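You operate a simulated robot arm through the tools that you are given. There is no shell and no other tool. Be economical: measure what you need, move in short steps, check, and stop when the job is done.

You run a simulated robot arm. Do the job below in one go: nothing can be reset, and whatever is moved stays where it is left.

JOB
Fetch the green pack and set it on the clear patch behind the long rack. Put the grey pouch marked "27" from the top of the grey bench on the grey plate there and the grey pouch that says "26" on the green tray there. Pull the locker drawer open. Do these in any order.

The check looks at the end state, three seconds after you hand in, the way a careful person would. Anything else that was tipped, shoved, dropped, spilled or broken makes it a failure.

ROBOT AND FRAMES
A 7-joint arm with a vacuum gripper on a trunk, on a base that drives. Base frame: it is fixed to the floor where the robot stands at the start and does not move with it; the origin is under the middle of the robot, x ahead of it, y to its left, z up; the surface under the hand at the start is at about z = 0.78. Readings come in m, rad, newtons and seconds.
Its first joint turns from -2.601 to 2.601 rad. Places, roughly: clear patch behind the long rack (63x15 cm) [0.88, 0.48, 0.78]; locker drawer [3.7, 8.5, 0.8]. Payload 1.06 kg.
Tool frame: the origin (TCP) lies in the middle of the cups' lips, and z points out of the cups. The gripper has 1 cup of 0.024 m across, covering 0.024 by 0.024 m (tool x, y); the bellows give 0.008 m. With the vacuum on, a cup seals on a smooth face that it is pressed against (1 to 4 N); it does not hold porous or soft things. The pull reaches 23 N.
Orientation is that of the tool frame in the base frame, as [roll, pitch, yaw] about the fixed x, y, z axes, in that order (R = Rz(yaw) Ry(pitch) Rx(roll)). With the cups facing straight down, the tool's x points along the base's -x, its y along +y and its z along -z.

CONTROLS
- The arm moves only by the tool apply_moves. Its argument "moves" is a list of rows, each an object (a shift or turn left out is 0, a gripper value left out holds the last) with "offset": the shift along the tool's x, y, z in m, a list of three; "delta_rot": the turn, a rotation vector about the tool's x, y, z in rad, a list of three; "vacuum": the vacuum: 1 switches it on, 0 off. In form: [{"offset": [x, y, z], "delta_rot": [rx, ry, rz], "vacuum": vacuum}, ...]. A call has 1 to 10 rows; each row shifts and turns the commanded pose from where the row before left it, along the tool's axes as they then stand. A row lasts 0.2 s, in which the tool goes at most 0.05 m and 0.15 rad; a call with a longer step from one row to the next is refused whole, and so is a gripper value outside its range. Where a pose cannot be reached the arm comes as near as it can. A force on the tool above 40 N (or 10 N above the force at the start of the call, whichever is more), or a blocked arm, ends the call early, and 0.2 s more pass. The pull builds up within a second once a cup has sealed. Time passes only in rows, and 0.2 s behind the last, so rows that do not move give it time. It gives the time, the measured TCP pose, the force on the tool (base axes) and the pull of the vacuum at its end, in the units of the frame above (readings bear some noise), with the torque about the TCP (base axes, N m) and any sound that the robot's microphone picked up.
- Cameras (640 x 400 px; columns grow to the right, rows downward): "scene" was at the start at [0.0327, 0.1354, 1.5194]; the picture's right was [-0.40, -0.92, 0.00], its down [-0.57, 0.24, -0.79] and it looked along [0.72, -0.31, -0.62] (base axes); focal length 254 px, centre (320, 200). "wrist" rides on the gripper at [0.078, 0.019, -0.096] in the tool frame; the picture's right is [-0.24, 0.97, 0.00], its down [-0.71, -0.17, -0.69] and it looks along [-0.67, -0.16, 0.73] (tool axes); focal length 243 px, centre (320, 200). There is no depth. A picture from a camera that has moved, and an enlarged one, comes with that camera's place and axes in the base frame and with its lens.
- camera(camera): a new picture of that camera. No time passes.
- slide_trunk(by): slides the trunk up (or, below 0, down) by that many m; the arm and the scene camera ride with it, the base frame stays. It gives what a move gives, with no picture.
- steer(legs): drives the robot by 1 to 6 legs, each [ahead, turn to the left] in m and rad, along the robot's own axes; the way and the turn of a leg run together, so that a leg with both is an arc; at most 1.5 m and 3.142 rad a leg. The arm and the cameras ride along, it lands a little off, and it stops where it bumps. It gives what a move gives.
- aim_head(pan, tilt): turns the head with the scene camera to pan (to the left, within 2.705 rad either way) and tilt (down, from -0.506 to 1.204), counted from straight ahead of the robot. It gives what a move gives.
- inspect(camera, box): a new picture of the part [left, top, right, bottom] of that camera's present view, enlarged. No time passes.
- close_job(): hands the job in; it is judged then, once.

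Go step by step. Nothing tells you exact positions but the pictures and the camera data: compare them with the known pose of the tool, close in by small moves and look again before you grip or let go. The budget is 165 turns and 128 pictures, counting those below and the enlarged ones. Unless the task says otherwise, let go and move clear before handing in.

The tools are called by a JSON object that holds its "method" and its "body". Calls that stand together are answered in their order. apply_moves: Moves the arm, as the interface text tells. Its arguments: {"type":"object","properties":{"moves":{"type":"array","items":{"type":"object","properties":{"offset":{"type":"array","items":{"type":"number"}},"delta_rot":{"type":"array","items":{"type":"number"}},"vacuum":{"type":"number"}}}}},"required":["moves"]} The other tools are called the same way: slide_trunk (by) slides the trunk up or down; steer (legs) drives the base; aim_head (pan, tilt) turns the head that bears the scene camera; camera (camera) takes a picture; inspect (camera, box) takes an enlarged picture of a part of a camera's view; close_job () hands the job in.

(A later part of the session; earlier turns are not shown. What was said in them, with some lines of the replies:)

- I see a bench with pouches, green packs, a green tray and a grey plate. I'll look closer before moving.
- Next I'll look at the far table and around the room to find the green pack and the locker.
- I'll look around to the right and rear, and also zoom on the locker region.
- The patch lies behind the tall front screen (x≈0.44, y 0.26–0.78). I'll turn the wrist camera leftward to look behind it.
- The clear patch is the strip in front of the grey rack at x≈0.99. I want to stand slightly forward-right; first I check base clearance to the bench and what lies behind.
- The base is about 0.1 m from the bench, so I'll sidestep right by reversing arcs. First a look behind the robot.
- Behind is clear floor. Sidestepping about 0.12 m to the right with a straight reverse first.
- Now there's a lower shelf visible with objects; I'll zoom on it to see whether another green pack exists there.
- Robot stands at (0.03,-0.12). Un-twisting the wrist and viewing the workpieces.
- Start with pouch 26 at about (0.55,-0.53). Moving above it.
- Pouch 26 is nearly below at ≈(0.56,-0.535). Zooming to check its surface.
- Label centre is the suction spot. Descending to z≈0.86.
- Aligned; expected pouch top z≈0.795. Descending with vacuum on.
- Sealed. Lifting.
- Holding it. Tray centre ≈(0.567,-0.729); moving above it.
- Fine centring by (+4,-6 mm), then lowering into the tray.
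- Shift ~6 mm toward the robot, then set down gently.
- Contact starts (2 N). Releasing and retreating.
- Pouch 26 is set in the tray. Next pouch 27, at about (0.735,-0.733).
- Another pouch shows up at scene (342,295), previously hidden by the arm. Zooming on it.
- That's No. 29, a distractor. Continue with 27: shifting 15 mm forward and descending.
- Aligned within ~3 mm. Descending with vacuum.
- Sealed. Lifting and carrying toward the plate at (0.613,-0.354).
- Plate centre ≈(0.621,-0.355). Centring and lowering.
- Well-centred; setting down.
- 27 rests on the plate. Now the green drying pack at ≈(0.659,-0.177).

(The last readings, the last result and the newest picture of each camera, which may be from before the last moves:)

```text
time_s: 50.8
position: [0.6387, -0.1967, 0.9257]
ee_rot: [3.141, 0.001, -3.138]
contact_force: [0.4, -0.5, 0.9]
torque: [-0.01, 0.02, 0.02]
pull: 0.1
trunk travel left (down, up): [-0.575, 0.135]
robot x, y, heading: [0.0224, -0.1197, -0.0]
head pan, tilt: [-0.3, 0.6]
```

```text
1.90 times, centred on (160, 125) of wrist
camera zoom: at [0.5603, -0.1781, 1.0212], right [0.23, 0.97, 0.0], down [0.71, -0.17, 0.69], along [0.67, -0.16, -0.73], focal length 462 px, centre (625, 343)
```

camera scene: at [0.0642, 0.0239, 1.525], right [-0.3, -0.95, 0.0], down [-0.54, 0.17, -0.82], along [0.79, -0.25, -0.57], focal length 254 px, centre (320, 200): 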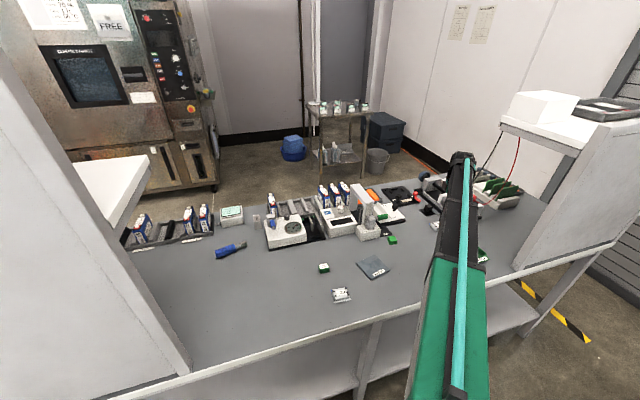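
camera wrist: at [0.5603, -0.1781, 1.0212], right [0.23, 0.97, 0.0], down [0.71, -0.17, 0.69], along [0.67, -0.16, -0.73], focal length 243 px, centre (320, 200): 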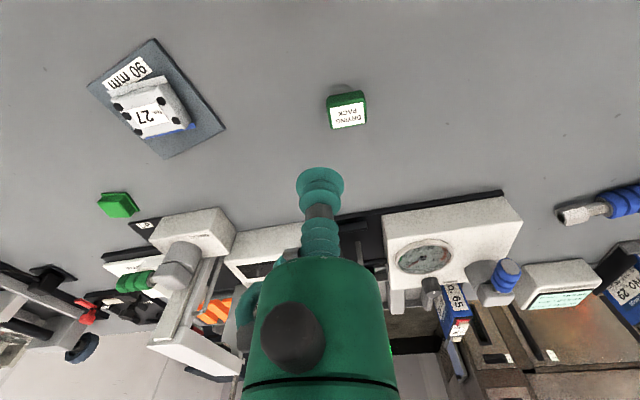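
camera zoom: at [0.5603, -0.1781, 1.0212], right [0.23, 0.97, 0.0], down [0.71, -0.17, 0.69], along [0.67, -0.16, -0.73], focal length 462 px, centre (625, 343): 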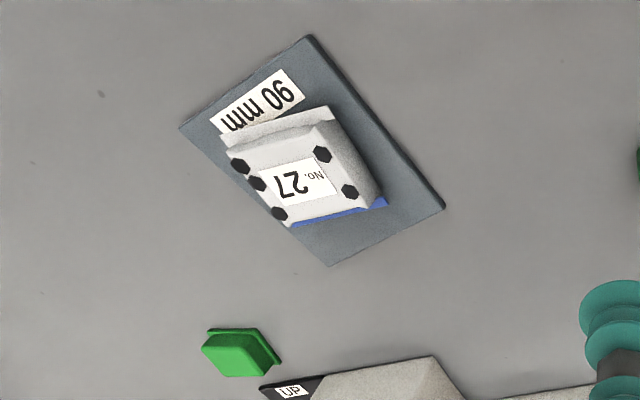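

Centring over the label and descending.

{"method": "apply_moves", "body": {"moves": [{"offset": [-0.022, 0.024, 0]}, {"offset": [0, 0, 0.035]}, {"offset": [0, 0, 0.03]}, {}]}}

{"method": "camera", "body": {"camera": "wrist"}}

```text
time_s: 51.8
position: [0.6607, -0.1717, 0.86]
ee_rot: [-3.141, 0.0, -3.138]
contact_force: [0.4, 0.5, 0.9]
torque: [-0.04, -0.01, 0.04]
pull: 0.1
trunk travel left (down, up): [-0.575, 0.135]
robot x, y, heading: [0.0272, -0.119, -0.001]
head pan, tilt: [-0.3, 0.6]
```

```text
87 pictures are left
camera wrist: at [0.5825, -0.1525, 0.9562], right [0.23, 0.97, 0.0], down [0.71, -0.17, 0.69], along [0.67, -0.16, -0.73], focal length 243 px, centre (320, 200)
```

wrist: 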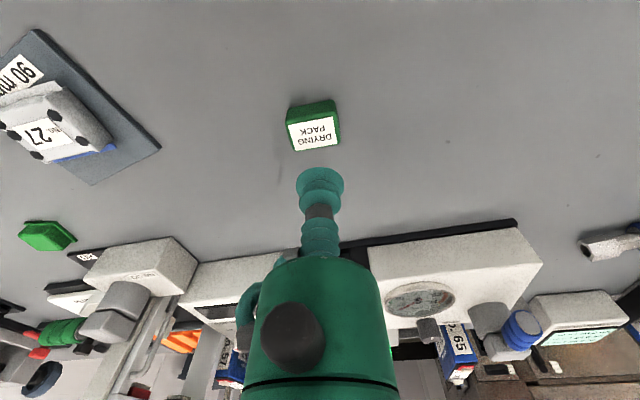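

Offset ~4 mm right; top z ≈0.807. Pressing with vacuum.

{"method": "apply_moves", "body": {"moves": [{"offset": [0, -0.004, 0.035], "vacuum": 1}, {"offset": [0, 0, 0.012]}, {"offset": [0, 0, 0.005]}, {"offset": [0, 0, 0.002]}, {}]}}

```text
time_s: 53.0
position: [0.6599, -0.1739, 0.8064]
ee_rot: [-3.141, 0.0, -3.137]
contact_force: [0.3, 0.3, 0.2]
torque: [0.02, 0.04, 0.03]
pull: 23.3
trunk travel left (down, up): [-0.575, 0.135]
robot x, y, heading: [0.0263, -0.1219, -0.003]
head pan, tilt: [-0.3, 0.6]
```

Sealed. Lifting and carrying toward the patch, pausing midway.

{"method": "apply_moves", "body": {"moves": [{"offset": [0, 0, -0.04]}, {"offset": [0, 0, -0.045]}, {"offset": [0, 0, -0.045]}, {"offset": [-0.0167, 0.0442, 0]}, {"offset": [-0.0167, 0.0442, 0]}, {"offset": [-0.0167, 0.0442, 0]}, {"offset": [-0.0167, 0.0442, 0]}, {"offset": [-0.0167, 0.0442, 0]}, {"offset": [-0.0167, 0.0442, 0]}]}}

{"method": "camera", "body": {"camera": "scene"}}

{"method": "camera", "body": {"camera": "wrist"}}

```text
time_s: 55.0
position: [0.7575, 0.0902, 0.935]
ee_rot: [3.141, 0.0, -3.139]
contact_force: [0.0, 0.4, -0.8]
torque: [0.01, 0.0, -0.04]
pull: 23.1
trunk travel left (down, up): [-0.575, 0.135]
robot x, y, heading: [0.0265, -0.1203, -0.005]
head pan, tilt: [-0.3, 0.6]
```

```text
86 pictures are left
camera scene: at [0.064, 0.0245, 1.5249], right [-0.3, -0.95, 0.0], down [-0.54, 0.17, -0.83], along [0.79, -0.25, -0.56], focal length 254 px, centre (320, 200)
```

scene: 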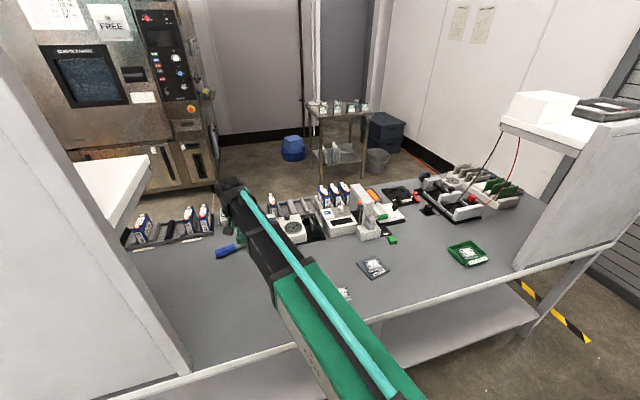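

```text
85 pictures are left
camera wrist: at [0.6796, 0.1092, 1.0314], right [0.23, 0.97, 0.0], down [0.71, -0.17, 0.69], along [0.67, -0.16, -0.73], focal length 243 px, centre (320, 200)
```

wrist: 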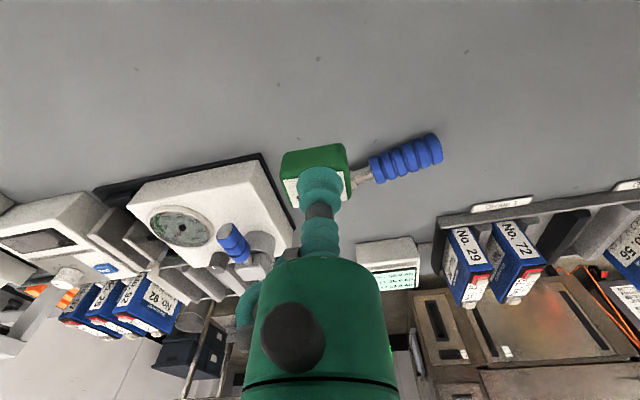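

The arm fits past the screen, passing under the shelf. Continuing to ≈(0.86,0.34).

{"method": "apply_moves", "body": {"moves": [{"offset": [-0.0171, 0.0417, 0.004]}, {"offset": [-0.0171, 0.0417, 0.004]}, {"offset": [-0.0171, 0.0417, 0.004]}, {"offset": [-0.0171, 0.0417, 0.004]}, {"offset": [-0.0171, 0.0417, 0.004]}, {"offset": [-0.0171, 0.0417, 0.004]}, {}]}}

{"method": "camera", "body": {"camera": "wrist"}}

{"method": "camera", "body": {"camera": "scene"}}

```text
time_s: 56.6
position: [0.8589, 0.3406, 0.9114]
ee_rot: [-3.142, 0.0, -3.14]
contact_force: [0.5, -0.3, -0.1]
torque: [-0.01, -0.04, 0.01]
pull: 23.0
trunk travel left (down, up): [-0.575, 0.135]
robot x, y, heading: [0.0207, -0.1203, -0.004]
head pan, tilt: [-0.3, 0.6]
```

```text
84 pictures are left
camera wrist: at [0.7812, 0.3582, 1.0083], right [0.23, 0.97, 0.0], down [0.71, -0.17, 0.69], along [0.67, -0.16, -0.73], focal length 243 px, centre (320, 200)
```

wrist: 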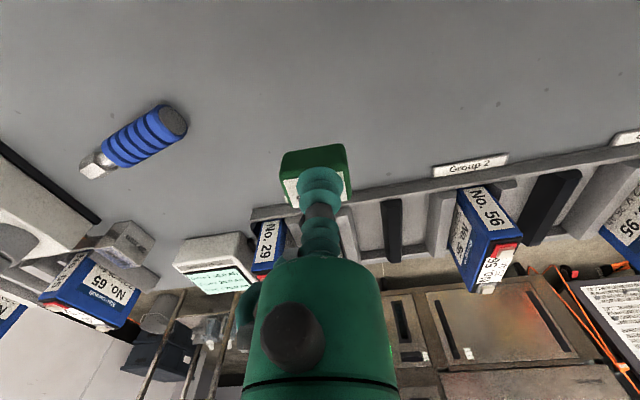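

```text
83 pictures are left
camera scene: at [0.0638, 0.0243, 1.525], right [-0.3, -0.95, 0.0], down [-0.54, 0.17, -0.83], along [0.79, -0.25, -0.56], focal length 254 px, centre (320, 200)
```

scene: 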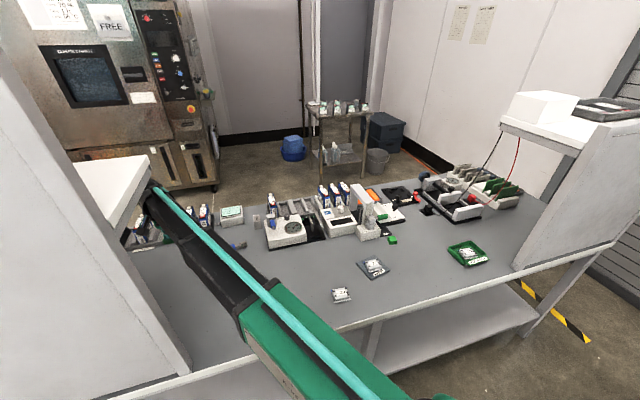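

No contact, clear strip under the pack. Lowering.

{"method": "apply_moves", "body": {"moves": [{"offset": [0, 0, 0.045]}, {"offset": [0, 0, 0.04]}, {"offset": [0, 0, 0.012]}, {"offset": [0, 0, 0.004]}, {}]}}

```text
time_s: 57.8
position: [0.858, 0.3394, 0.8108]
ee_rot: [3.141, 0.0, -3.136]
contact_force: [0.3, 0.5, -0.5]
torque: [-0.01, -0.02, -0.03]
pull: 22.3
trunk travel left (down, up): [-0.575, 0.135]
robot x, y, heading: [0.0266, -0.1197, 0.001]
head pan, tilt: [-0.3, 0.6]
```

{"method": "apply_moves", "body": {"moves": [{"offset": [0, 0, 0.002]}, {"offset": [0, 0, 0.002]}, {}]}}

```text
time_s: 58.6
position: [0.8594, 0.3405, 0.8084]
ee_rot: [-3.141, 0.001, -3.138]
contact_force: [0.5, 0.1, -0.5]
torque: [0.02, -0.01, 0.0]
pull: 23.0
trunk travel left (down, up): [-0.575, 0.135]
robot x, y, heading: [0.0261, -0.1213, -0.001]
head pan, tilt: [-0.3, 0.6]
```

{"method": "apply_moves", "body": {"moves": [{"offset": [0, 0, 0.002]}, {"offset": [0, 0, 0.001]}, {}]}}

```text
time_s: 59.4
position: [0.8588, 0.3409, 0.8046]
ee_rot: [-3.141, 0.0, -3.138]
contact_force: [-0.1, -0.6, -0.2]
torque: [0.02, 0.03, -0.02]
pull: 22.9
trunk travel left (down, up): [-0.575, 0.135]
robot x, y, heading: [0.0259, -0.1184, -0.002]
head pan, tilt: [-0.3, 0.6]
```

{"method": "apply_moves", "body": {"moves": [{"offset": [0, 0, 0.002]}, {"offset": [0, 0, 0.001]}, {}]}}

```text
time_s: 60.2
position: [0.8586, 0.3405, 0.8022]
ee_rot: [-3.14, 0.002, -3.139]
contact_force: [-0.6, -0.1, 10.1]
torque: [0.0, 0.01, 0.0]
pull: 23.1
trunk travel left (down, up): [-0.575, 0.135]
robot x, y, heading: [0.0284, -0.1189, -0.005]
head pan, tilt: [-0.3, 0.6]
```

Contact. Releasing and lifting.

{"method": "apply_moves", "body": {"moves": [{"offset": [0, 0, -0.001], "vacuum": 0}, {}, {}, {"offset": [0, 0, -0.01]}, {"offset": [0, 0, -0.04]}, {"offset": [0, 0, -0.05]}, {}]}}

{"method": "camera", "body": {"camera": "wrist"}}

```text
time_s: 61.8
position: [0.8588, 0.3391, 0.9015]
ee_rot: [-3.139, 0.001, -3.137]
contact_force: [0.1, -0.5, 0.0]
torque: [0.01, -0.03, -0.01]
pull: 0.0
trunk travel left (down, up): [-0.575, 0.135]
robot x, y, heading: [0.0284, -0.1196, -0.003]
head pan, tilt: [-0.3, 0.6]
```

```text
82 pictures are left
camera wrist: at [0.7814, 0.3578, 0.9968], right [0.23, 0.97, 0.0], down [0.71, -0.17, 0.69], along [0.67, -0.16, -0.73], focal length 243 px, centre (320, 200)
```

wrist: 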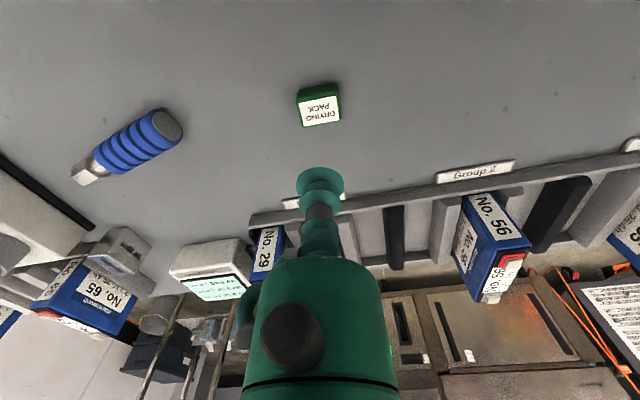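

Pack placed upright. Withdrawing along the same path.

{"method": "apply_moves", "body": {"moves": [{"offset": [0.0171, -0.0417, -0.004]}, {"offset": [0.0171, -0.0417, -0.004]}, {"offset": [0.0171, -0.0417, -0.004]}, {"offset": [0.0171, -0.0417, -0.004]}, {"offset": [0.0171, -0.0417, -0.004]}, {"offset": [0.0171, -0.0417, -0.004]}, {"offset": [0.02, -0.04, -0.01]}, {"offset": [0.02, -0.04, -0.015]}, {"offset": [0.02, -0.04, -0.02]}, {"offset": [0.02, -0.04, -0.02]}]}}

{"method": "apply_moves", "body": {"moves": [{"offset": [0.02, -0.03, -0.03]}, {"offset": [0.02, -0.02, -0.03]}, {"offset": [0.02, 0, -0.03]}, {}]}}

{"method": "camera", "body": {"camera": "scene"}}

```text
time_s: 64.0
position: [0.6759, -0.0708, 0.9892]
ee_rot: [3.141, -0.002, -3.14]
contact_force: [0.0, 1.0, 0.1]
torque: [-0.01, 0.0, -0.02]
pull: 0.1
trunk travel left (down, up): [-0.575, 0.135]
robot x, y, heading: [0.0233, -0.1148, -0.006]
head pan, tilt: [-0.3, 0.6]
```

```text
time_s: 65.0
position: [0.6186, -0.1201, 1.0808]
ee_rot: [3.14, 0.0, -3.137]
contact_force: [0.5, 0.0, -0.9]
torque: [-0.04, 0.01, 0.02]
pull: 0.0
trunk travel left (down, up): [-0.575, 0.135]
robot x, y, heading: [0.0266, -0.1194, -0.002]
head pan, tilt: [-0.3, 0.6]
```

```text
81 pictures are left
camera scene: at [0.0638, 0.0242, 1.525], right [-0.3, -0.95, 0.0], down [-0.54, 0.17, -0.83], along [0.79, -0.25, -0.56], focal length 254 px, centre (320, 200)
```

scene: 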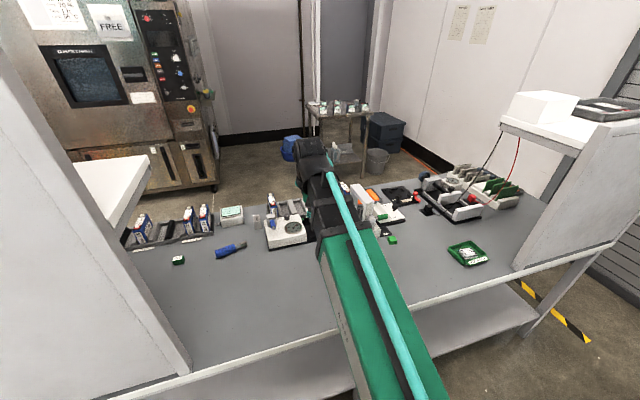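

All three bench jobs look done. Now reversing away from the bench and viewing the route toward the locker at (3.7, 8.5).

{"method": "steer", "body": {"legs": [[-0.85, 0]]}}

{"method": "aim_head", "body": {"pan": 1.3, "tilt": 0.4}}

{"method": "camera", "body": {"camera": "scene"}}

```text
time_s: 69.5
position: [-0.2389, -0.1193, 1.0804]
ee_rot: [-3.142, 0.001, -3.141]
contact_force: [0.3, 0.3, 0.7]
torque: [-0.02, -0.01, 0.01]
pull: 0.1
trunk travel left (down, up): [-0.575, 0.135]
robot x, y, heading: [-0.8356, -0.1117, -0.005]
head pan, tilt: [-0.3, 0.6]
```

```text
time_s: 71.2
position: [-0.2389, -0.1188, 1.0803]
ee_rot: [3.141, 0.0, -3.141]
contact_force: [0.2, -0.4, -0.4]
torque: [0.0, 0.01, 0.0]
pull: 0.1
trunk travel left (down, up): [-0.575, 0.135]
robot x, y, heading: [-0.8314, -0.1167, -0.003]
head pan, tilt: [1.3, 0.4]
```

```text
80 pictures are left
camera scene: at [-0.8541, 0.1426, 1.5432], right [0.96, -0.27, 0.0], down [-0.11, -0.37, -0.92], along [0.25, 0.89, -0.39], focal length 254 px, centre (320, 200)
```

scene: 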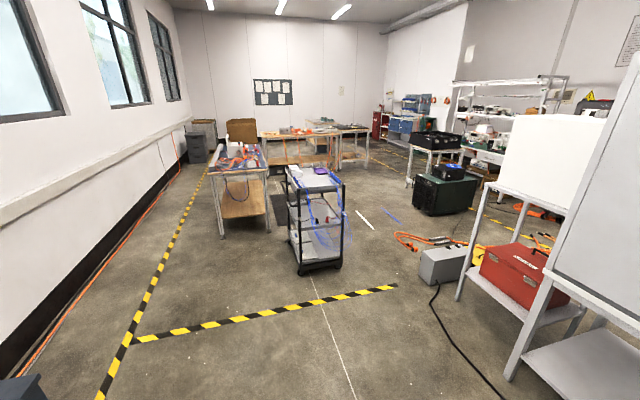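

The route between the cart and the grey box/orange cable is narrow; let me measure my own base width.

{"method": "aim_head", "body": {"pan": 1.57, "tilt": 1.2}}

{"method": "camera", "body": {"camera": "scene"}}

{"method": "aim_head", "body": {"pan": -1.57, "tilt": 1.2}}

{"method": "camera", "body": {"camera": "scene"}}

```text
time_s: 72.3
position: [-0.2389, -0.118, 1.0808]
ee_rot: [3.142, -0.002, -3.141]
contact_force: [0.0, -0.2, -0.7]
torque: [0.02, -0.02, 0.0]
pull: 0.1
trunk travel left (down, up): [-0.575, 0.135]
robot x, y, heading: [-0.8344, -0.1181, -0.007]
head pan, tilt: [1.571, 1.201]
```

```text
79 pictures are left
camera scene: at [-0.8791, 0.1095, 1.4804], right [1.0, 0.0, 0.0], down [0.0, -0.93, -0.36], along [0.0, 0.36, -0.93], focal length 254 px, centre (320, 200)
```

scene: 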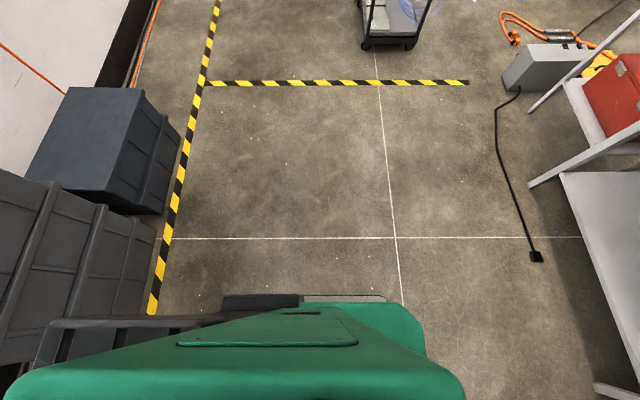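

```text
time_s: 75.0
position: [-0.2403, -0.1184, 1.0823]
ee_rot: [3.141, 0.0, 3.14]
contact_force: [0.2, 0.0, -0.8]
torque: [0.01, 0.01, 0.03]
pull: 0.1
trunk travel left (down, up): [-0.575, 0.135]
robot x, y, heading: [-0.8378, -0.1172, -0.011]
head pan, tilt: [-1.571, 1.201]
```

```text
78 pictures are left
camera scene: at [-0.8796, -0.0024, 1.4804], right [-1.0, 0.0, 0.0], down [0.0, 0.93, -0.36], along [0.0, -0.36, -0.93], focal length 254 px, centre (320, 200)
```

scene: 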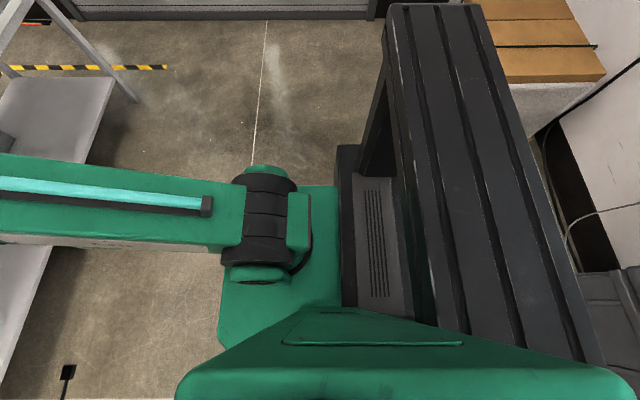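

My base is about ±0.3 m wide, so I'll take the wider lane along the window wall. First leg toward (-1.4, 1.7).

{"method": "steer", "body": {"legs": [[0, 1.88], [1.2, 0]]}}

{"method": "aim_head", "body": {"pan": 0, "tilt": 0.6}}

{"method": "camera", "body": {"camera": "scene"}}

```text
time_s: 85.7
position: [-1.3581, 1.6165, 1.08]
ee_rot: [3.141, 0.001, -1.278]
contact_force: [0.3, 0.4, 0.2]
torque: [0.01, 0.02, -0.02]
pull: 0.1
trunk travel left (down, up): [-0.575, 0.135]
robot x, y, heading: [-1.1873, 1.0473, 1.861]
head pan, tilt: [-1.571, 1.201]
```

```text
time_s: 87.3
position: [-1.3581, 1.6164, 1.0811]
ee_rot: [3.141, 0.0, -1.278]
contact_force: [-0.2, 0.0, 0.2]
torque: [0.01, 0.02, 0.02]
pull: 0.0
trunk travel left (down, up): [-0.575, 0.135]
robot x, y, heading: [-1.187, 1.0534, 1.859]
head pan, tilt: [0.0, 0.6]
```

```text
77 pictures are left
camera scene: at [-1.3652, 1.0395, 1.5249], right [0.96, 0.28, 0.0], down [0.16, -0.54, -0.82], along [-0.23, 0.79, -0.57], focal length 254 px, centre (320, 200)
```

scene: 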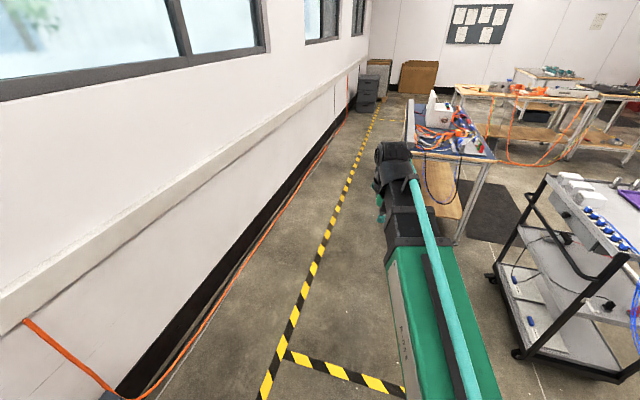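

Lane between wall (x≈-2.3) and table (x≈-1.27) is clear. Driving its centre.

{"method": "steer", "body": {"legs": [[0, 0.09], [1.5, 0], [0.12, 0], [0, -0.378]]}}

{"method": "camera", "body": {"camera": "scene"}}

```text
time_s: 97.3
position: [-1.7956, 3.1652, 1.0807]
ee_rot: [-3.141, 0.0, -1.565]
contact_force: [0.1, -0.5, -0.4]
torque: [-0.04, 0.02, 0.05]
pull: 0.1
trunk travel left (down, up): [-0.575, 0.135]
robot x, y, heading: [-1.7958, 2.5747, 1.572]
head pan, tilt: [0.0, 0.6]
```

```text
76 pictures are left
camera scene: at [-1.9657, 2.6149, 1.525], right [1.0, 0.0, 0.0], down [0.0, -0.56, -0.83], along [0.0, 0.83, -0.56], focal length 254 px, centre (320, 200)
```

scene: 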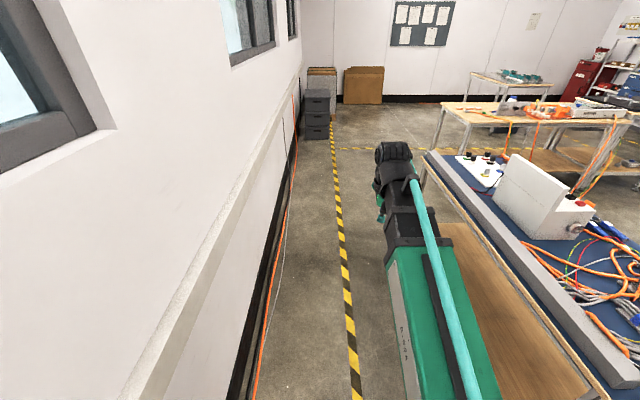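

Centred in the lane. Continuing to y≈4.95.

{"method": "steer", "body": {"legs": [[1.3, 0], [1.1, 0]]}}

{"method": "aim_head", "body": {"pan": -1.2, "tilt": 0.45}}

{"method": "camera", "body": {"camera": "scene"}}

```text
time_s: 109.0
position: [-1.787, 5.544, 1.0808]
ee_rot: [3.141, 0.002, -1.565]
contact_force: [0.7, -0.8, -0.3]
torque: [-0.03, 0.0, -0.01]
pull: 0.1
trunk travel left (down, up): [-0.575, 0.135]
robot x, y, heading: [-1.7837, 4.9498, 1.575]
head pan, tilt: [0.0, 0.6]
```

```text
time_s: 110.4
position: [-1.7863, 5.545, 1.0821]
ee_rot: [3.141, 0.001, -1.564]
contact_force: [-0.2, -0.3, -0.2]
torque: [-0.01, -0.06, -0.01]
pull: 0.0
trunk travel left (down, up): [-0.575, 0.135]
robot x, y, heading: [-1.7861, 4.9505, 1.575]
head pan, tilt: [-1.201, 0.45]
```

```text
75 pictures are left
camera scene: at [-1.8707, 4.9375, 1.5385], right [0.36, -0.93, 0.0], down [-0.41, -0.16, -0.9], along [0.84, 0.33, -0.44], focal length 254 px, centre (320, 200)
```

scene: 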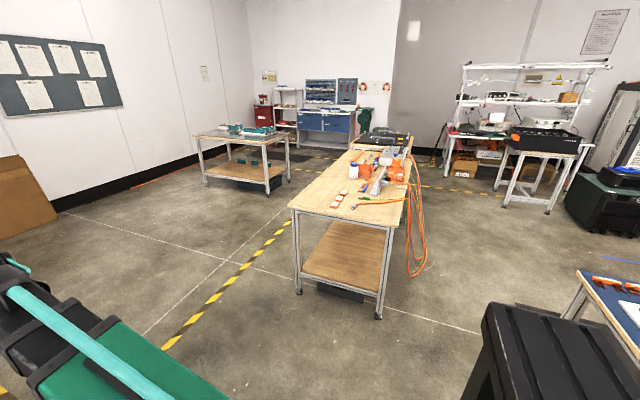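

The passage between the wooden table (y≤5.67) and the green-item table (y≥6.85) is about 1.2 m. Zooming on the locker.

{"method": "inspect", "body": {"camera": "scene", "box": [240, 70, 380, 160]}}

{"method": "steer", "body": {"legs": [[1.3, 0], [0, -1.575]]}}

{"method": "aim_head", "body": {"pan": 0.1, "tilt": 0.45}}

{"method": "camera", "body": {"camera": "scene"}}

```text
4.44 times, centred on (310, 115) of scene
camera zoom: at [-1.8707, 4.9375, 1.5385], right [0.36, -0.93, 0.0], down [-0.41, -0.16, -0.9], along [0.84, 0.33, -0.44], focal length 1129 px, centre (364, 578)
```

zoom: 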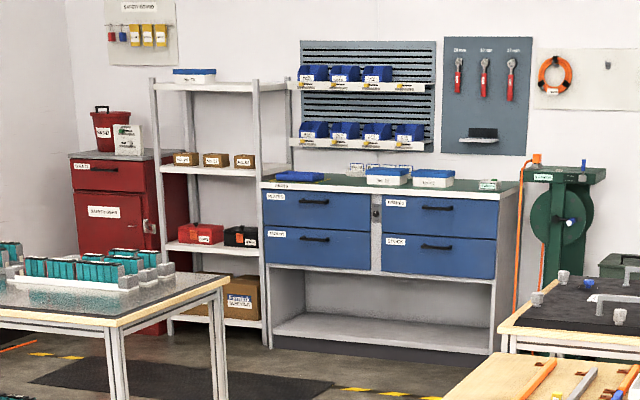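

```text
time_s: 120.7
position: [-1.2086, 6.2248, 1.0806]
ee_rot: [3.141, 0.0, -3.137]
contact_force: [0.8, -0.7, -0.4]
torque: [0.03, 0.01, 0.01]
pull: 0.0
trunk travel left (down, up): [-0.575, 0.135]
robot x, y, heading: [-1.8028, 6.2179, -0.002]
head pan, tilt: [-1.201, 0.45]
```

```text
time_s: 122.2
position: [-1.2086, 6.2238, 1.0814]
ee_rot: [3.141, 0.0, -3.137]
contact_force: [-0.3, -0.4, 0.1]
torque: [0.01, -0.01, 0.0]
pull: 0.1
trunk travel left (down, up): [-0.575, 0.135]
robot x, y, heading: [-1.8063, 6.2192, 0.003]
head pan, tilt: [0.099, 0.45]
```

```text
73 pictures are left
camera scene: at [-1.7573, 6.3969, 1.5385], right [0.1, -1.0, 0.0], down [-0.43, -0.04, -0.9], along [0.9, 0.09, -0.44], focal length 254 px, centre (320, 200)
```

scene: 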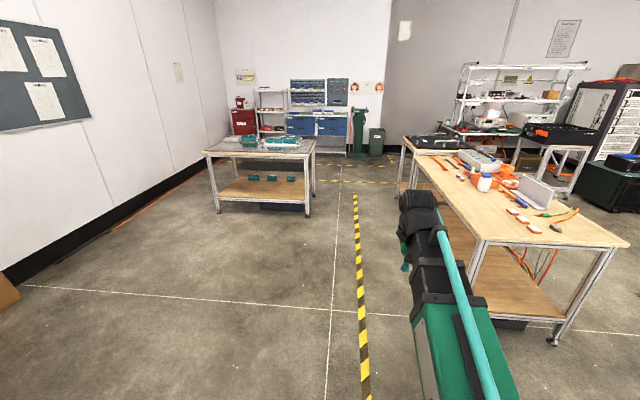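

Red locker in the far corner. Driving along y≈6.22 through the passage.

{"method": "steer", "body": {"legs": [[1.3, 0], [1.3, 0]]}}

{"method": "aim_head", "body": {"pan": 0.4, "tilt": 0.4}}

{"method": "camera", "body": {"camera": "scene"}}

```text
time_s: 134.9
position: [1.4027, 6.2142, 1.0821]
ee_rot: [3.141, 0.0, -3.139]
contact_force: [-0.5, 0.1, -0.3]
torque: [-0.01, -0.01, 0.02]
pull: 0.0
trunk travel left (down, up): [-0.575, 0.135]
robot x, y, heading: [0.8072, 6.2068, -0.003]
head pan, tilt: [0.099, 0.45]
```

```text
time_s: 135.7
position: [1.4027, 6.2139, 1.0826]
ee_rot: [3.141, -0.001, -3.139]
contact_force: [0.1, -1.0, -0.5]
torque: [0.03, -0.01, -0.01]
pull: 0.0
trunk travel left (down, up): [-0.575, 0.135]
robot x, y, heading: [0.8084, 6.2077, -0.004]
head pan, tilt: [0.4, 0.4]
```

```text
72 pictures are left
camera scene: at [0.848, 6.4142, 1.5432], right [0.39, -0.92, 0.0], down [-0.36, -0.15, -0.92], along [0.85, 0.36, -0.39], focal length 254 px, centre (320, 200)
```

scene: 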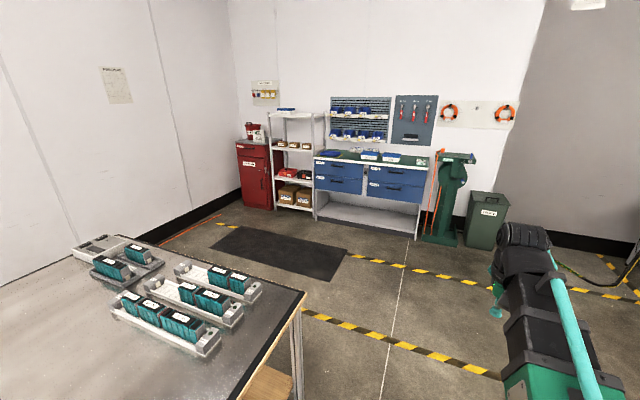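

Cabinet front is about x≈3.58, y 8.3–8.85; table end x≈1.58; a mat on the floor between. Driving to (2.0,7.4).

{"method": "steer", "body": {"legs": [[1.22, 0], [0, 1.574], [1.1, 0], [0, -0.75]]}}

{"method": "aim_head", "body": {"pan": 0.0, "tilt": 0.45}}

{"method": "camera", "body": {"camera": "scene"}}

```text
time_s: 153.0
position: [2.4729, 7.7415, 1.0817]
ee_rot: [-3.141, -0.001, -2.35]
contact_force: [0.3, -0.9, -0.3]
torque: [0.02, -0.02, -0.03]
pull: 0.0
trunk travel left (down, up): [-0.575, 0.135]
robot x, y, heading: [2.0542, 7.3178, 0.784]
head pan, tilt: [0.4, 0.4]
```

```text
time_s: 153.9
position: [2.4736, 7.7412, 1.0808]
ee_rot: [-3.141, 0.001, -2.351]
contact_force: [-0.2, 0.2, -0.6]
torque: [0.03, 0.03, 0.02]
pull: 0.1
trunk travel left (down, up): [-0.575, 0.135]
robot x, y, heading: [2.0578, 7.3167, 0.788]
head pan, tilt: [0.0, 0.45]
```

```text
71 pictures are left
camera scene: at [1.9682, 7.4701, 1.5385], right [0.71, -0.71, 0.0], down [-0.31, -0.31, -0.9], along [0.64, 0.64, -0.44], focal length 254 px, centre (320, 200)
```

scene: 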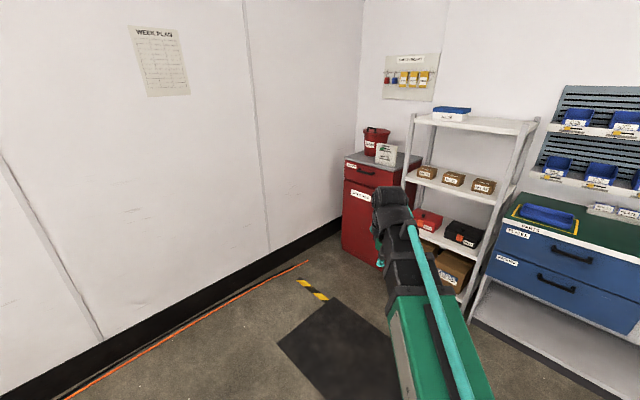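

Zooming on the locker drawer.

{"method": "inspect", "body": {"camera": "scene", "box": [330, 115, 450, 195]}}

```text
5.00 times, centred on (390, 155) of scene
camera zoom: at [1.9682, 7.4701, 1.5385], right [0.71, -0.71, 0.0], down [-0.31, -0.31, -0.9], along [0.64, 0.64, -0.44], focal length 1270 px, centre (-30, 425)
```

zoom: 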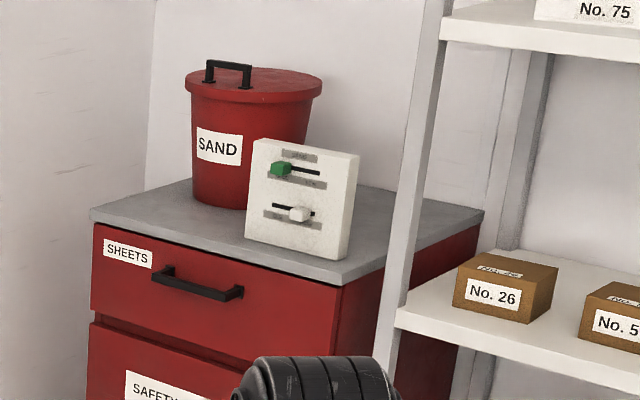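

The SHEETS drawer face spans z≈0.735–0.875 with a bar handle at z≈0.84. I'll park at about (2.82,8.35) facing it.

{"method": "steer", "body": {"legs": [[0, 0.388], [0.63, 0], [0, -0.462]]}}

```text
time_s: 159.9
position: [2.7494, 8.2918, 1.0819]
ee_rot: [3.141, 0.001, -2.431]
contact_force: [-0.5, 0.2, -0.5]
torque: [-0.01, -0.01, 0.03]
pull: 0.1
trunk travel left (down, up): [-0.575, 0.135]
robot x, y, heading: [2.3019, 7.9024, 0.705]
head pan, tilt: [0.0, 0.45]
```

{"method": "steer", "body": {"legs": [[0.68, 0], [0, -0.705]]}}

{"method": "aim_head", "body": {"pan": 0.3, "tilt": 0.7}}

{"method": "camera", "body": {"camera": "scene"}}

```text
time_s: 165.6
position: [3.4203, 8.358, 1.0816]
ee_rot: [3.141, 0.001, -3.134]
contact_force: [0.3, 0.5, 1.1]
torque: [0.03, -0.02, 0.02]
pull: 0.1
trunk travel left (down, up): [-0.575, 0.135]
robot x, y, heading: [2.8282, 8.3513, 0.004]
head pan, tilt: [0.0, 0.45]
```

```text
time_s: 166.4
position: [3.4212, 8.3582, 1.0811]
ee_rot: [-3.141, -0.001, -3.135]
contact_force: [-0.7, -0.6, 0.3]
torque: [-0.02, -0.01, 0.01]
pull: 0.0
trunk travel left (down, up): [-0.575, 0.135]
robot x, y, heading: [2.8219, 8.354, 0.001]
head pan, tilt: [0.3, 0.7]
```

```text
69 pictures are left
camera scene: at [2.861, 8.5453, 1.5164], right [0.3, -0.95, 0.0], down [-0.61, -0.19, -0.77], along [0.73, 0.23, -0.64], focal length 254 px, centre (320, 200)
```

scene: 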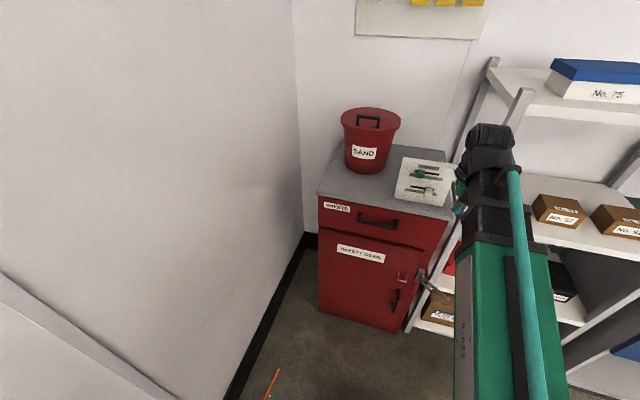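

{"method": "inspect", "body": {"camera": "scene", "box": [300, 130, 480, 260]}}

```text
3.08 times, centred on (390, 195) of scene
camera zoom: at [2.861, 8.5453, 1.5164], right [0.3, -0.95, 0.0], down [-0.61, -0.19, -0.77], along [0.73, 0.23, -0.64], focal length 782 px, centre (105, 215)
```

zoom: 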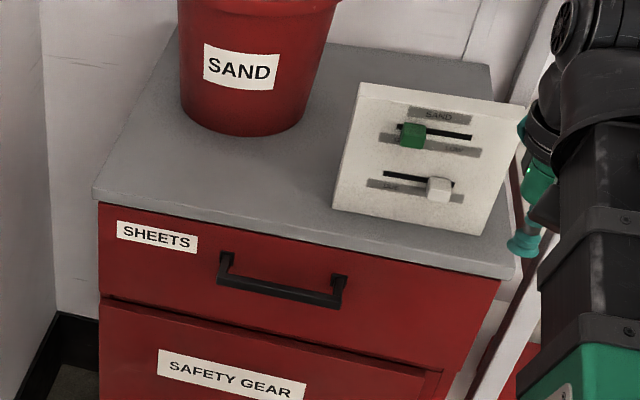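

Face x≈3.62, drawer z≈0.69–0.87, handle z≈0.815, y 8.47–8.61. Target suction spot (3.62, 8.545, 0.745). Tilting the tool to horizontal in stages.

{"method": "apply_moves", "body": {"moves": [{"delta_rot": [0, -0.15, 0]}, {"delta_rot": [0, -0.15, 0]}, {"delta_rot": [0, -0.15, 0]}, {"delta_rot": [0, -0.15, 0]}, {"delta_rot": [0, -0.15, 0]}, {}]}}

```text
time_s: 167.8
position: [3.4681, 8.3588, 1.0991]
ee_rot: [-3.141, 0.75, -3.136]
contact_force: [-0.9, -0.1, -0.9]
torque: [0.06, 0.02, 0.03]
pull: 0.0
out of reach, approached as far as the arm can: row 4, 5
trunk travel left (down, up): [-0.575, 0.135]
robot x, y, heading: [2.8231, 8.3522, 0.001]
head pan, tilt: [0.3, 0.7]
```

The horizontal tool needs more distance. Backing up 0.23 m and then extending while tilting.

{"method": "steer", "body": {"legs": [[-0.23, 0]]}}

{"method": "apply_moves", "body": {"moves": [{"offset": [-0.0366, 0, 0.0341]}, {"offset": [-0.0366, 0, 0.0341]}, {"offset": [-0.0366, 0, 0.0341]}, {"offset": [-0.018, 0, 0.017]}, {"delta_rot": [0, -0.15, 0]}, {"delta_rot": [0, -0.15, 0]}, {"delta_rot": [0, -0.15, 0]}, {}]}}

```text
time_s: 169.6
position: [3.2352, 8.3562, 1.0979]
ee_rot: [3.141, 0.747, -3.136]
contact_force: [0.2, 0.1, 0.1]
torque: [-0.02, 0.02, -0.01]
pull: 0.1
trunk travel left (down, up): [-0.575, 0.135]
robot x, y, heading: [2.5945, 8.3519, -0.002]
head pan, tilt: [0.3, 0.7]
```

```text
time_s: 171.3
position: [3.4104, 8.3577, 1.0986]
ee_rot: [3.141, 1.199, -3.135]
contact_force: [0.3, 0.2, 0.0]
torque: [0.02, 0.03, 0.01]
pull: 0.1
trunk travel left (down, up): [-0.575, 0.135]
robot x, y, heading: [2.5949, 8.3485, 0.003]
head pan, tilt: [0.3, 0.7]
```

{"method": "apply_moves", "body": {"moves": [{"delta_rot": [0, -0.15, 0]}, {"delta_rot": [0, -0.15, 0]}, {"delta_rot": [0, -0.07, 0]}, {}]}}

{"method": "camera", "body": {"camera": "scene"}}

{"method": "camera", "body": {"camera": "wrist"}}

```text
time_s: 172.3
position: [3.4101, 8.3579, 1.099]
ee_rot: [3.121, 1.566, 3.126]
contact_force: [0.4, -1.3, 0.4]
torque: [-0.01, 0.0, 0.01]
pull: 0.1
trunk travel left (down, up): [-0.575, 0.135]
robot x, y, heading: [2.5912, 8.3522, -0.001]
head pan, tilt: [0.3, 0.7]
```

```text
67 pictures are left
camera scene: at [2.6276, 8.545, 1.5163], right [0.3, -0.95, 0.0], down [-0.62, -0.19, -0.76], along [0.73, 0.23, -0.64], focal length 254 px, centre (320, 200)
```

scene: 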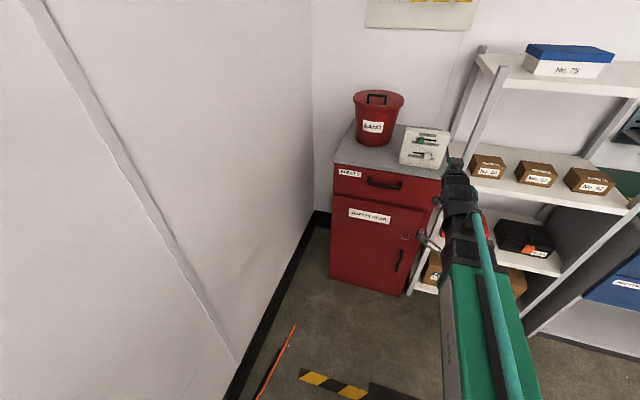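

```text
66 pictures are left
camera wrist: at [3.3143, 8.3759, 1.021], right [-0.01, 0.97, 0.24], down [-0.68, -0.18, 0.71], along [0.73, -0.16, 0.66], focal length 243 px, centre (320, 200)
```

wrist: 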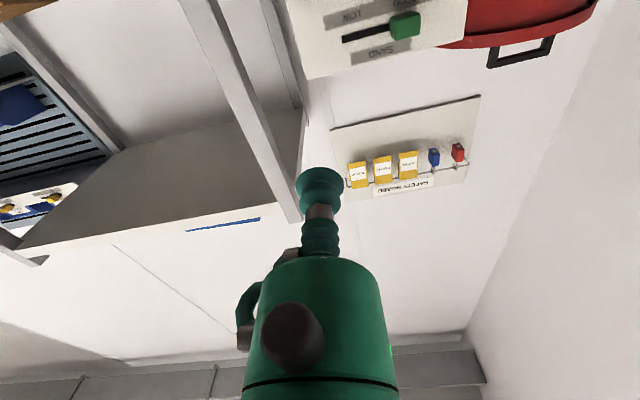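

Tool is now horizontal facing +x. Lowering to z≈0.745 and moving to y≈8.545, standing off at x≈3.41.

{"method": "apply_moves", "body": {"moves": [{"offset": [0.0354, 0.0187, 0]}, {"offset": [0.0354, 0.0187, 0]}, {"offset": [0.0354, 0.0187, 0]}, {"offset": [0.0354, 0.0187, 0]}, {"offset": [0.0354, 0.0187, 0]}, {"offset": [0.0354, 0.0187, 0]}, {"offset": [0.0354, 0.0187, 0]}, {"offset": [0.0354, 0.0187, 0]}, {"offset": [0.0354, 0.0187, 0]}, {"offset": [0.0354, 0.0187, 0]}]}}

{"method": "camera", "body": {"camera": "wrist"}}

{"method": "inspect", "body": {"camera": "scene", "box": [300, 100, 500, 240]}}

```text
time_s: 174.6
position: [3.4076, 8.5291, 0.7649]
ee_rot: [-3.044, 1.565, -3.038]
contact_force: [0.5, -1.0, 0.1]
torque: [-0.02, -0.02, 0.01]
pull: 0.0
out of reach, approached as far as the arm can: row 1, 2
trunk travel left (down, up): [-0.575, 0.135]
robot x, y, heading: [2.593, 8.3525, 0.003]
head pan, tilt: [0.3, 0.7]
```

```text
65 pictures are left
camera wrist: at [3.3125, 8.5478, 0.688], right [0.0, 0.97, 0.23], down [-0.68, -0.17, 0.71], along [0.73, -0.16, 0.66], focal length 243 px, centre (320, 200)
```

wrist: 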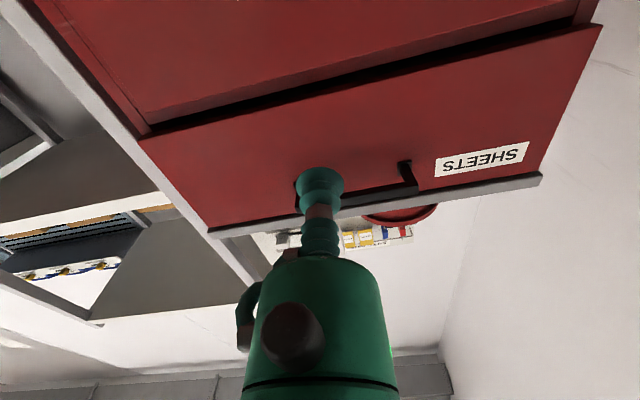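

```text
2.86 times, centred on (400, 170) of scene
camera zoom: at [2.6277, 8.5452, 1.5163], right [0.3, -0.95, 0.0], down [-0.62, -0.19, -0.76], along [0.73, 0.23, -0.64], focal length 726 px, centre (91, 286)
```

zoom: 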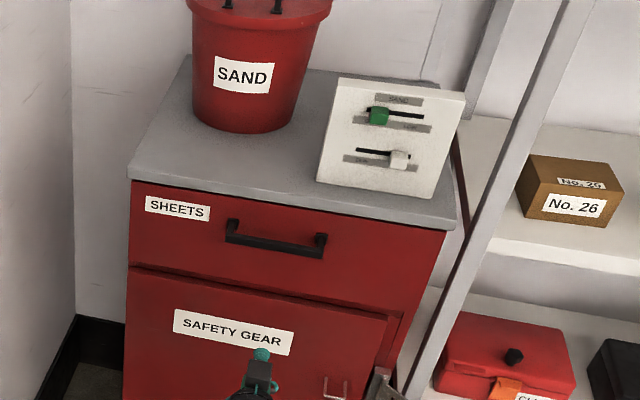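

Triangulating both views: face is at x≈3.555, drawer spans z≈0.77–0.925, handle z≈0.89. New target z≈0.825. Adjusting and approaching.

{"method": "apply_moves", "body": {"moves": [{"offset": [-0.03, 0.008, 0]}, {"offset": [-0.03, 0.008, 0]}, {"offset": [0, 0, 0.04]}, {"offset": [0, 0, 0.04]}, {}]}}

{"method": "camera", "body": {"camera": "wrist"}}

{"method": "inspect", "body": {"camera": "scene", "box": [320, 140, 460, 240]}}

```text
time_s: 175.8
position: [3.4907, 8.5461, 0.8277]
ee_rot: [-3.074, 1.566, -3.07]
contact_force: [-0.2, -0.8, -0.1]
torque: [0.01, 0.03, 0.02]
pull: 0.0
trunk travel left (down, up): [-0.575, 0.135]
robot x, y, heading: [2.5937, 8.3543, 0.003]
head pan, tilt: [0.3, 0.7]
```

```text
63 pictures are left
camera wrist: at [3.3943, 8.5636, 0.7505], right [0.0, 0.97, 0.23], down [-0.68, -0.17, 0.71], along [0.73, -0.16, 0.66], focal length 243 px, centre (320, 200)
```

wrist: 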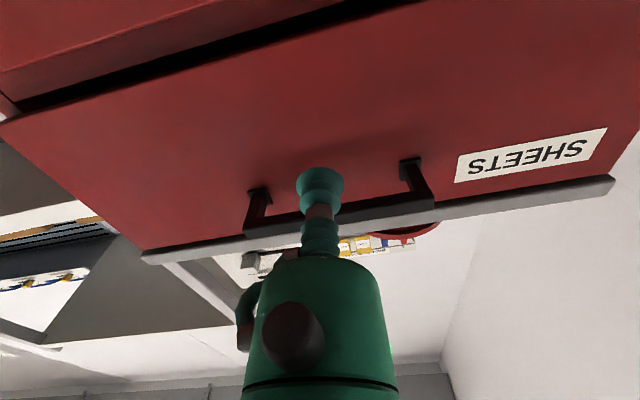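

```text
4.00 times, centred on (390, 190) of scene
camera zoom: at [2.6276, 8.5451, 1.5163], right [0.3, -0.95, 0.0], down [-0.62, -0.19, -0.76], along [0.73, 0.23, -0.64], focal length 1016 px, centre (40, 240)
```

zoom: 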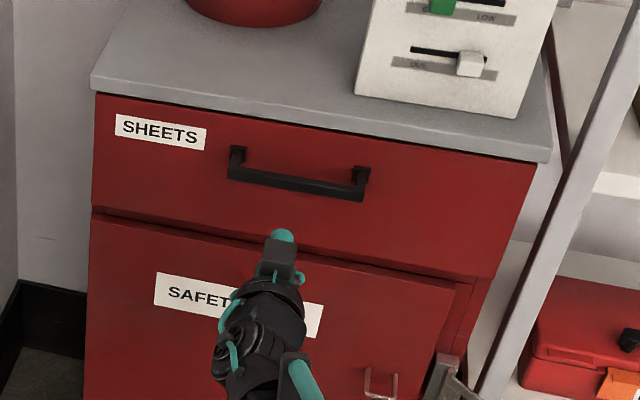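

Cup axis hits the drawer face midway between its bottom edge and the handle. Advancing with vacuum.

{"method": "apply_moves", "body": {"moves": [{"offset": [0, 0, 0.03], "vacuum": 1}, {"offset": [0, 0, 0.02]}, {"offset": [0, 0, 0.008]}, {"offset": [0, 0, 0.005]}, {}]}}

```text
time_s: 176.9
position: [3.5509, 8.545, 0.8264]
ee_rot: [-3.039, 1.566, -3.033]
contact_force: [3.1, 0.1, -0.1]
torque: [-0.02, -0.06, -0.12]
pull: 22.9
trunk travel left (down, up): [-0.575, 0.135]
robot x, y, heading: [2.5915, 8.3502, -0.0]
head pan, tilt: [0.3, 0.7]
```

Sealed on the drawer. Pulling slowly.

{"method": "apply_moves", "body": {"moves": [{}, {"offset": [0, 0, -0.006]}, {"offset": [0, 0, -0.008]}, {"offset": [0, 0, -0.01]}, {"offset": [0, 0, -0.01]}, {"offset": [0, 0, -0.012]}, {"offset": [0, 0, -0.012]}]}}

{"method": "inspect", "body": {"camera": "scene", "box": [300, 80, 480, 240]}}

```text
time_s: 178.6
position: [3.4936, 8.5468, 0.8273]
ee_rot: [-3.042, 1.565, -3.035]
contact_force: [-1.8, 4.3, -3.7]
torque: [-0.05, -0.02, -0.09]
pull: 23.2
trunk travel left (down, up): [-0.575, 0.135]
robot x, y, heading: [2.5935, 8.35, 0.006]
head pan, tilt: [0.3, 0.7]
```

```text
2.50 times, centred on (390, 160) of scene
camera zoom: at [2.6278, 8.5457, 1.5161], right [0.3, -0.95, 0.0], down [-0.62, -0.19, -0.76], along [0.73, 0.23, -0.64], focal length 635 px, centre (145, 300)
```

zoom: 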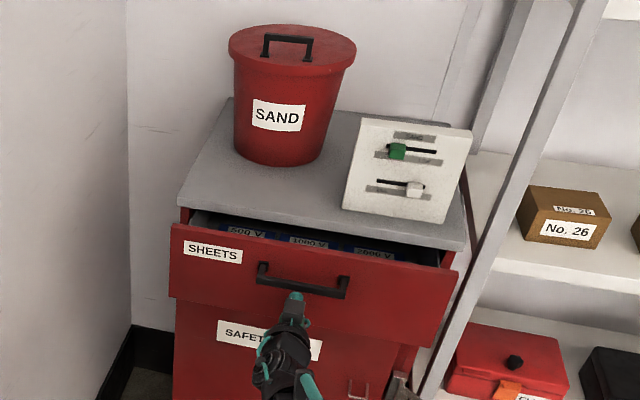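

The drawer is opening. Pulling further.

{"method": "apply_moves", "body": {"moves": [{"offset": [0, 0, -0.015]}, {"offset": [0, 0, -0.015]}, {"offset": [0, 0, -0.015]}, {"offset": [0, 0, -0.015]}, {"offset": [0, 0, -0.015]}, {"offset": [0, 0, -0.015]}, {"offset": [0, 0, -0.015]}, {"offset": [0, 0, -0.015]}, {}]}}

{"method": "inspect", "body": {"camera": "scene", "box": [300, 80, 480, 260]}}

```text
time_s: 180.6
position: [3.3719, 8.5451, 0.8262]
ee_rot: [-2.782, 1.568, -2.779]
contact_force: [-1.6, 6.4, 5.0]
torque: [-0.17, -0.04, -0.1]
pull: 22.8
trunk travel left (down, up): [-0.575, 0.135]
robot x, y, heading: [2.5957, 8.3505, 0.004]
head pan, tilt: [0.3, 0.7]
```

```text
2.22 times, centred on (390, 170) of scene
camera zoom: at [2.6268, 8.5456, 1.5164], right [0.3, -0.95, 0.0], down [-0.61, -0.19, -0.77], along [0.73, 0.23, -0.64], focal length 564 px, centre (164, 267)
```

zoom: 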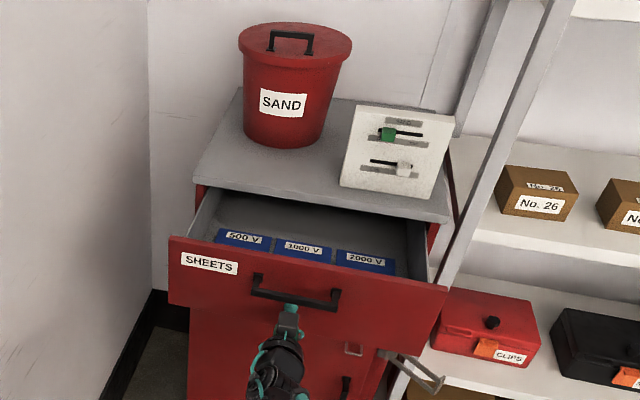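

Open about 18 cm. Pulling a bit more.

{"method": "apply_moves", "body": {"moves": [{"offset": [0, 0, -0.012]}, {"offset": [0, 0, -0.012]}, {"offset": [0, 0, -0.012]}, {"offset": [0, 0, -0.012]}, {"offset": [0, 0, -0.012]}, {}]}}

```text
time_s: 181.9
position: [3.313, 8.5465, 0.828]
ee_rot: [3.036, 1.566, 3.04]
contact_force: [-0.7, -4.7, -4.7]
torque: [0.16, 0.01, -0.01]
pull: 22.4
trunk travel left (down, up): [-0.575, 0.135]
robot x, y, heading: [2.5935, 8.3472, 0.001]
head pan, tilt: [0.3, 0.7]
```

{"method": "steer", "body": {"legs": [[-0.06, 0]]}}

{"method": "inspect", "body": {"camera": "scene", "box": [300, 80, 480, 260]}}

```text
time_s: 182.9
position: [3.2529, 8.5451, 0.8277]
ee_rot: [-2.754, 1.568, -2.75]
contact_force: [-2.0, 2.6, 1.5]
torque: [-0.15, 0.01, 0.0]
pull: 22.9
trunk travel left (down, up): [-0.575, 0.135]
robot x, y, heading: [2.5364, 8.3512, -0.002]
head pan, tilt: [0.3, 0.7]
```

```text
2.22 times, centred on (390, 170) of scene
camera zoom: at [2.5681, 8.5455, 1.5163], right [0.3, -0.96, 0.0], down [-0.62, -0.19, -0.77], along [0.73, 0.23, -0.64], focal length 564 px, centre (164, 267)
```

zoom: 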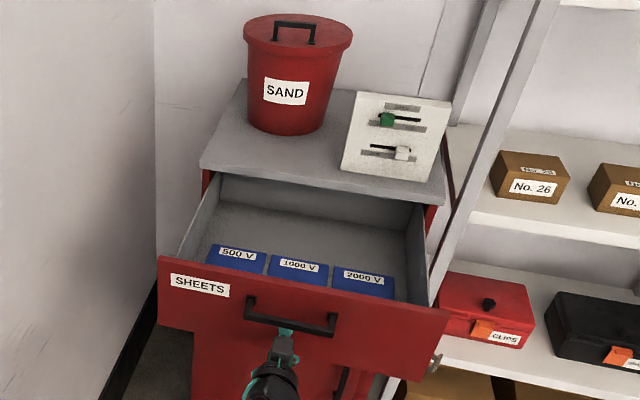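

The drawer is open about 30 cm, nearly fully. Releasing and backing straight off.

{"method": "apply_moves", "body": {"moves": [{"vacuum": 0}, {}, {}, {}]}}

{"method": "steer", "body": {"legs": [[-0.2, 0]]}}

{"method": "camera", "body": {"camera": "scene"}}

```text
time_s: 183.9
position: [3.2541, 8.5452, 0.8273]
ee_rot: [-2.879, 1.567, -2.874]
contact_force: [-0.3, 0.8, -0.1]
torque: [-0.01, 0.07, 0.0]
pull: 0.0
trunk travel left (down, up): [-0.575, 0.135]
robot x, y, heading: [2.5351, 8.3502, -0.0]
head pan, tilt: [0.3, 0.7]
```

```text
time_s: 185.5
position: [3.0528, 8.5473, 0.8267]
ee_rot: [-2.865, 1.567, -2.858]
contact_force: [0.4, -0.6, -0.5]
torque: [0.01, -0.02, 0.0]
pull: 0.1
trunk travel left (down, up): [-0.575, 0.135]
robot x, y, heading: [2.3357, 8.3497, 0.004]
head pan, tilt: [0.3, 0.7]
```

```text
58 pictures are left
camera scene: at [2.3681, 8.5449, 1.5163], right [0.3, -0.95, 0.0], down [-0.61, -0.19, -0.77], along [0.73, 0.23, -0.64], focal length 254 px, centre (320, 200)
```

scene: 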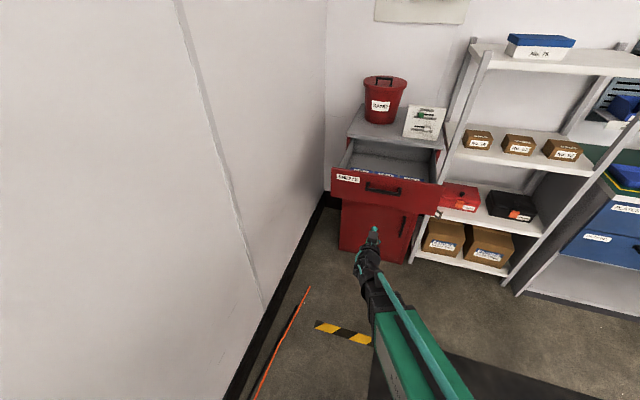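

The drawer stays open and nothing else moved; the bench tasks were checked earlier. Handing in.

{"method": "close_job", "body": {}}

```text
The job is handed in.
```

The job is handed in, with all four parts done:
- **Green pack:** the drying pack stands upright on the clear strip at about (0.86, 0.34), on the robot's side of the rack.
- **Pouch 27:** it rests on the grey plate.
- **Pouch 26:** it sits in the green tray.
- **Locker drawer:** the drawer labelled "SHEETS" is pulled out about 30 cm, and it stayed open after I let go.

I took the box labelled "DRYING PACK" to be the green pack, since a smaller unlabelled green piece also lies on the bench. I saw nothing else tipped or shoved.
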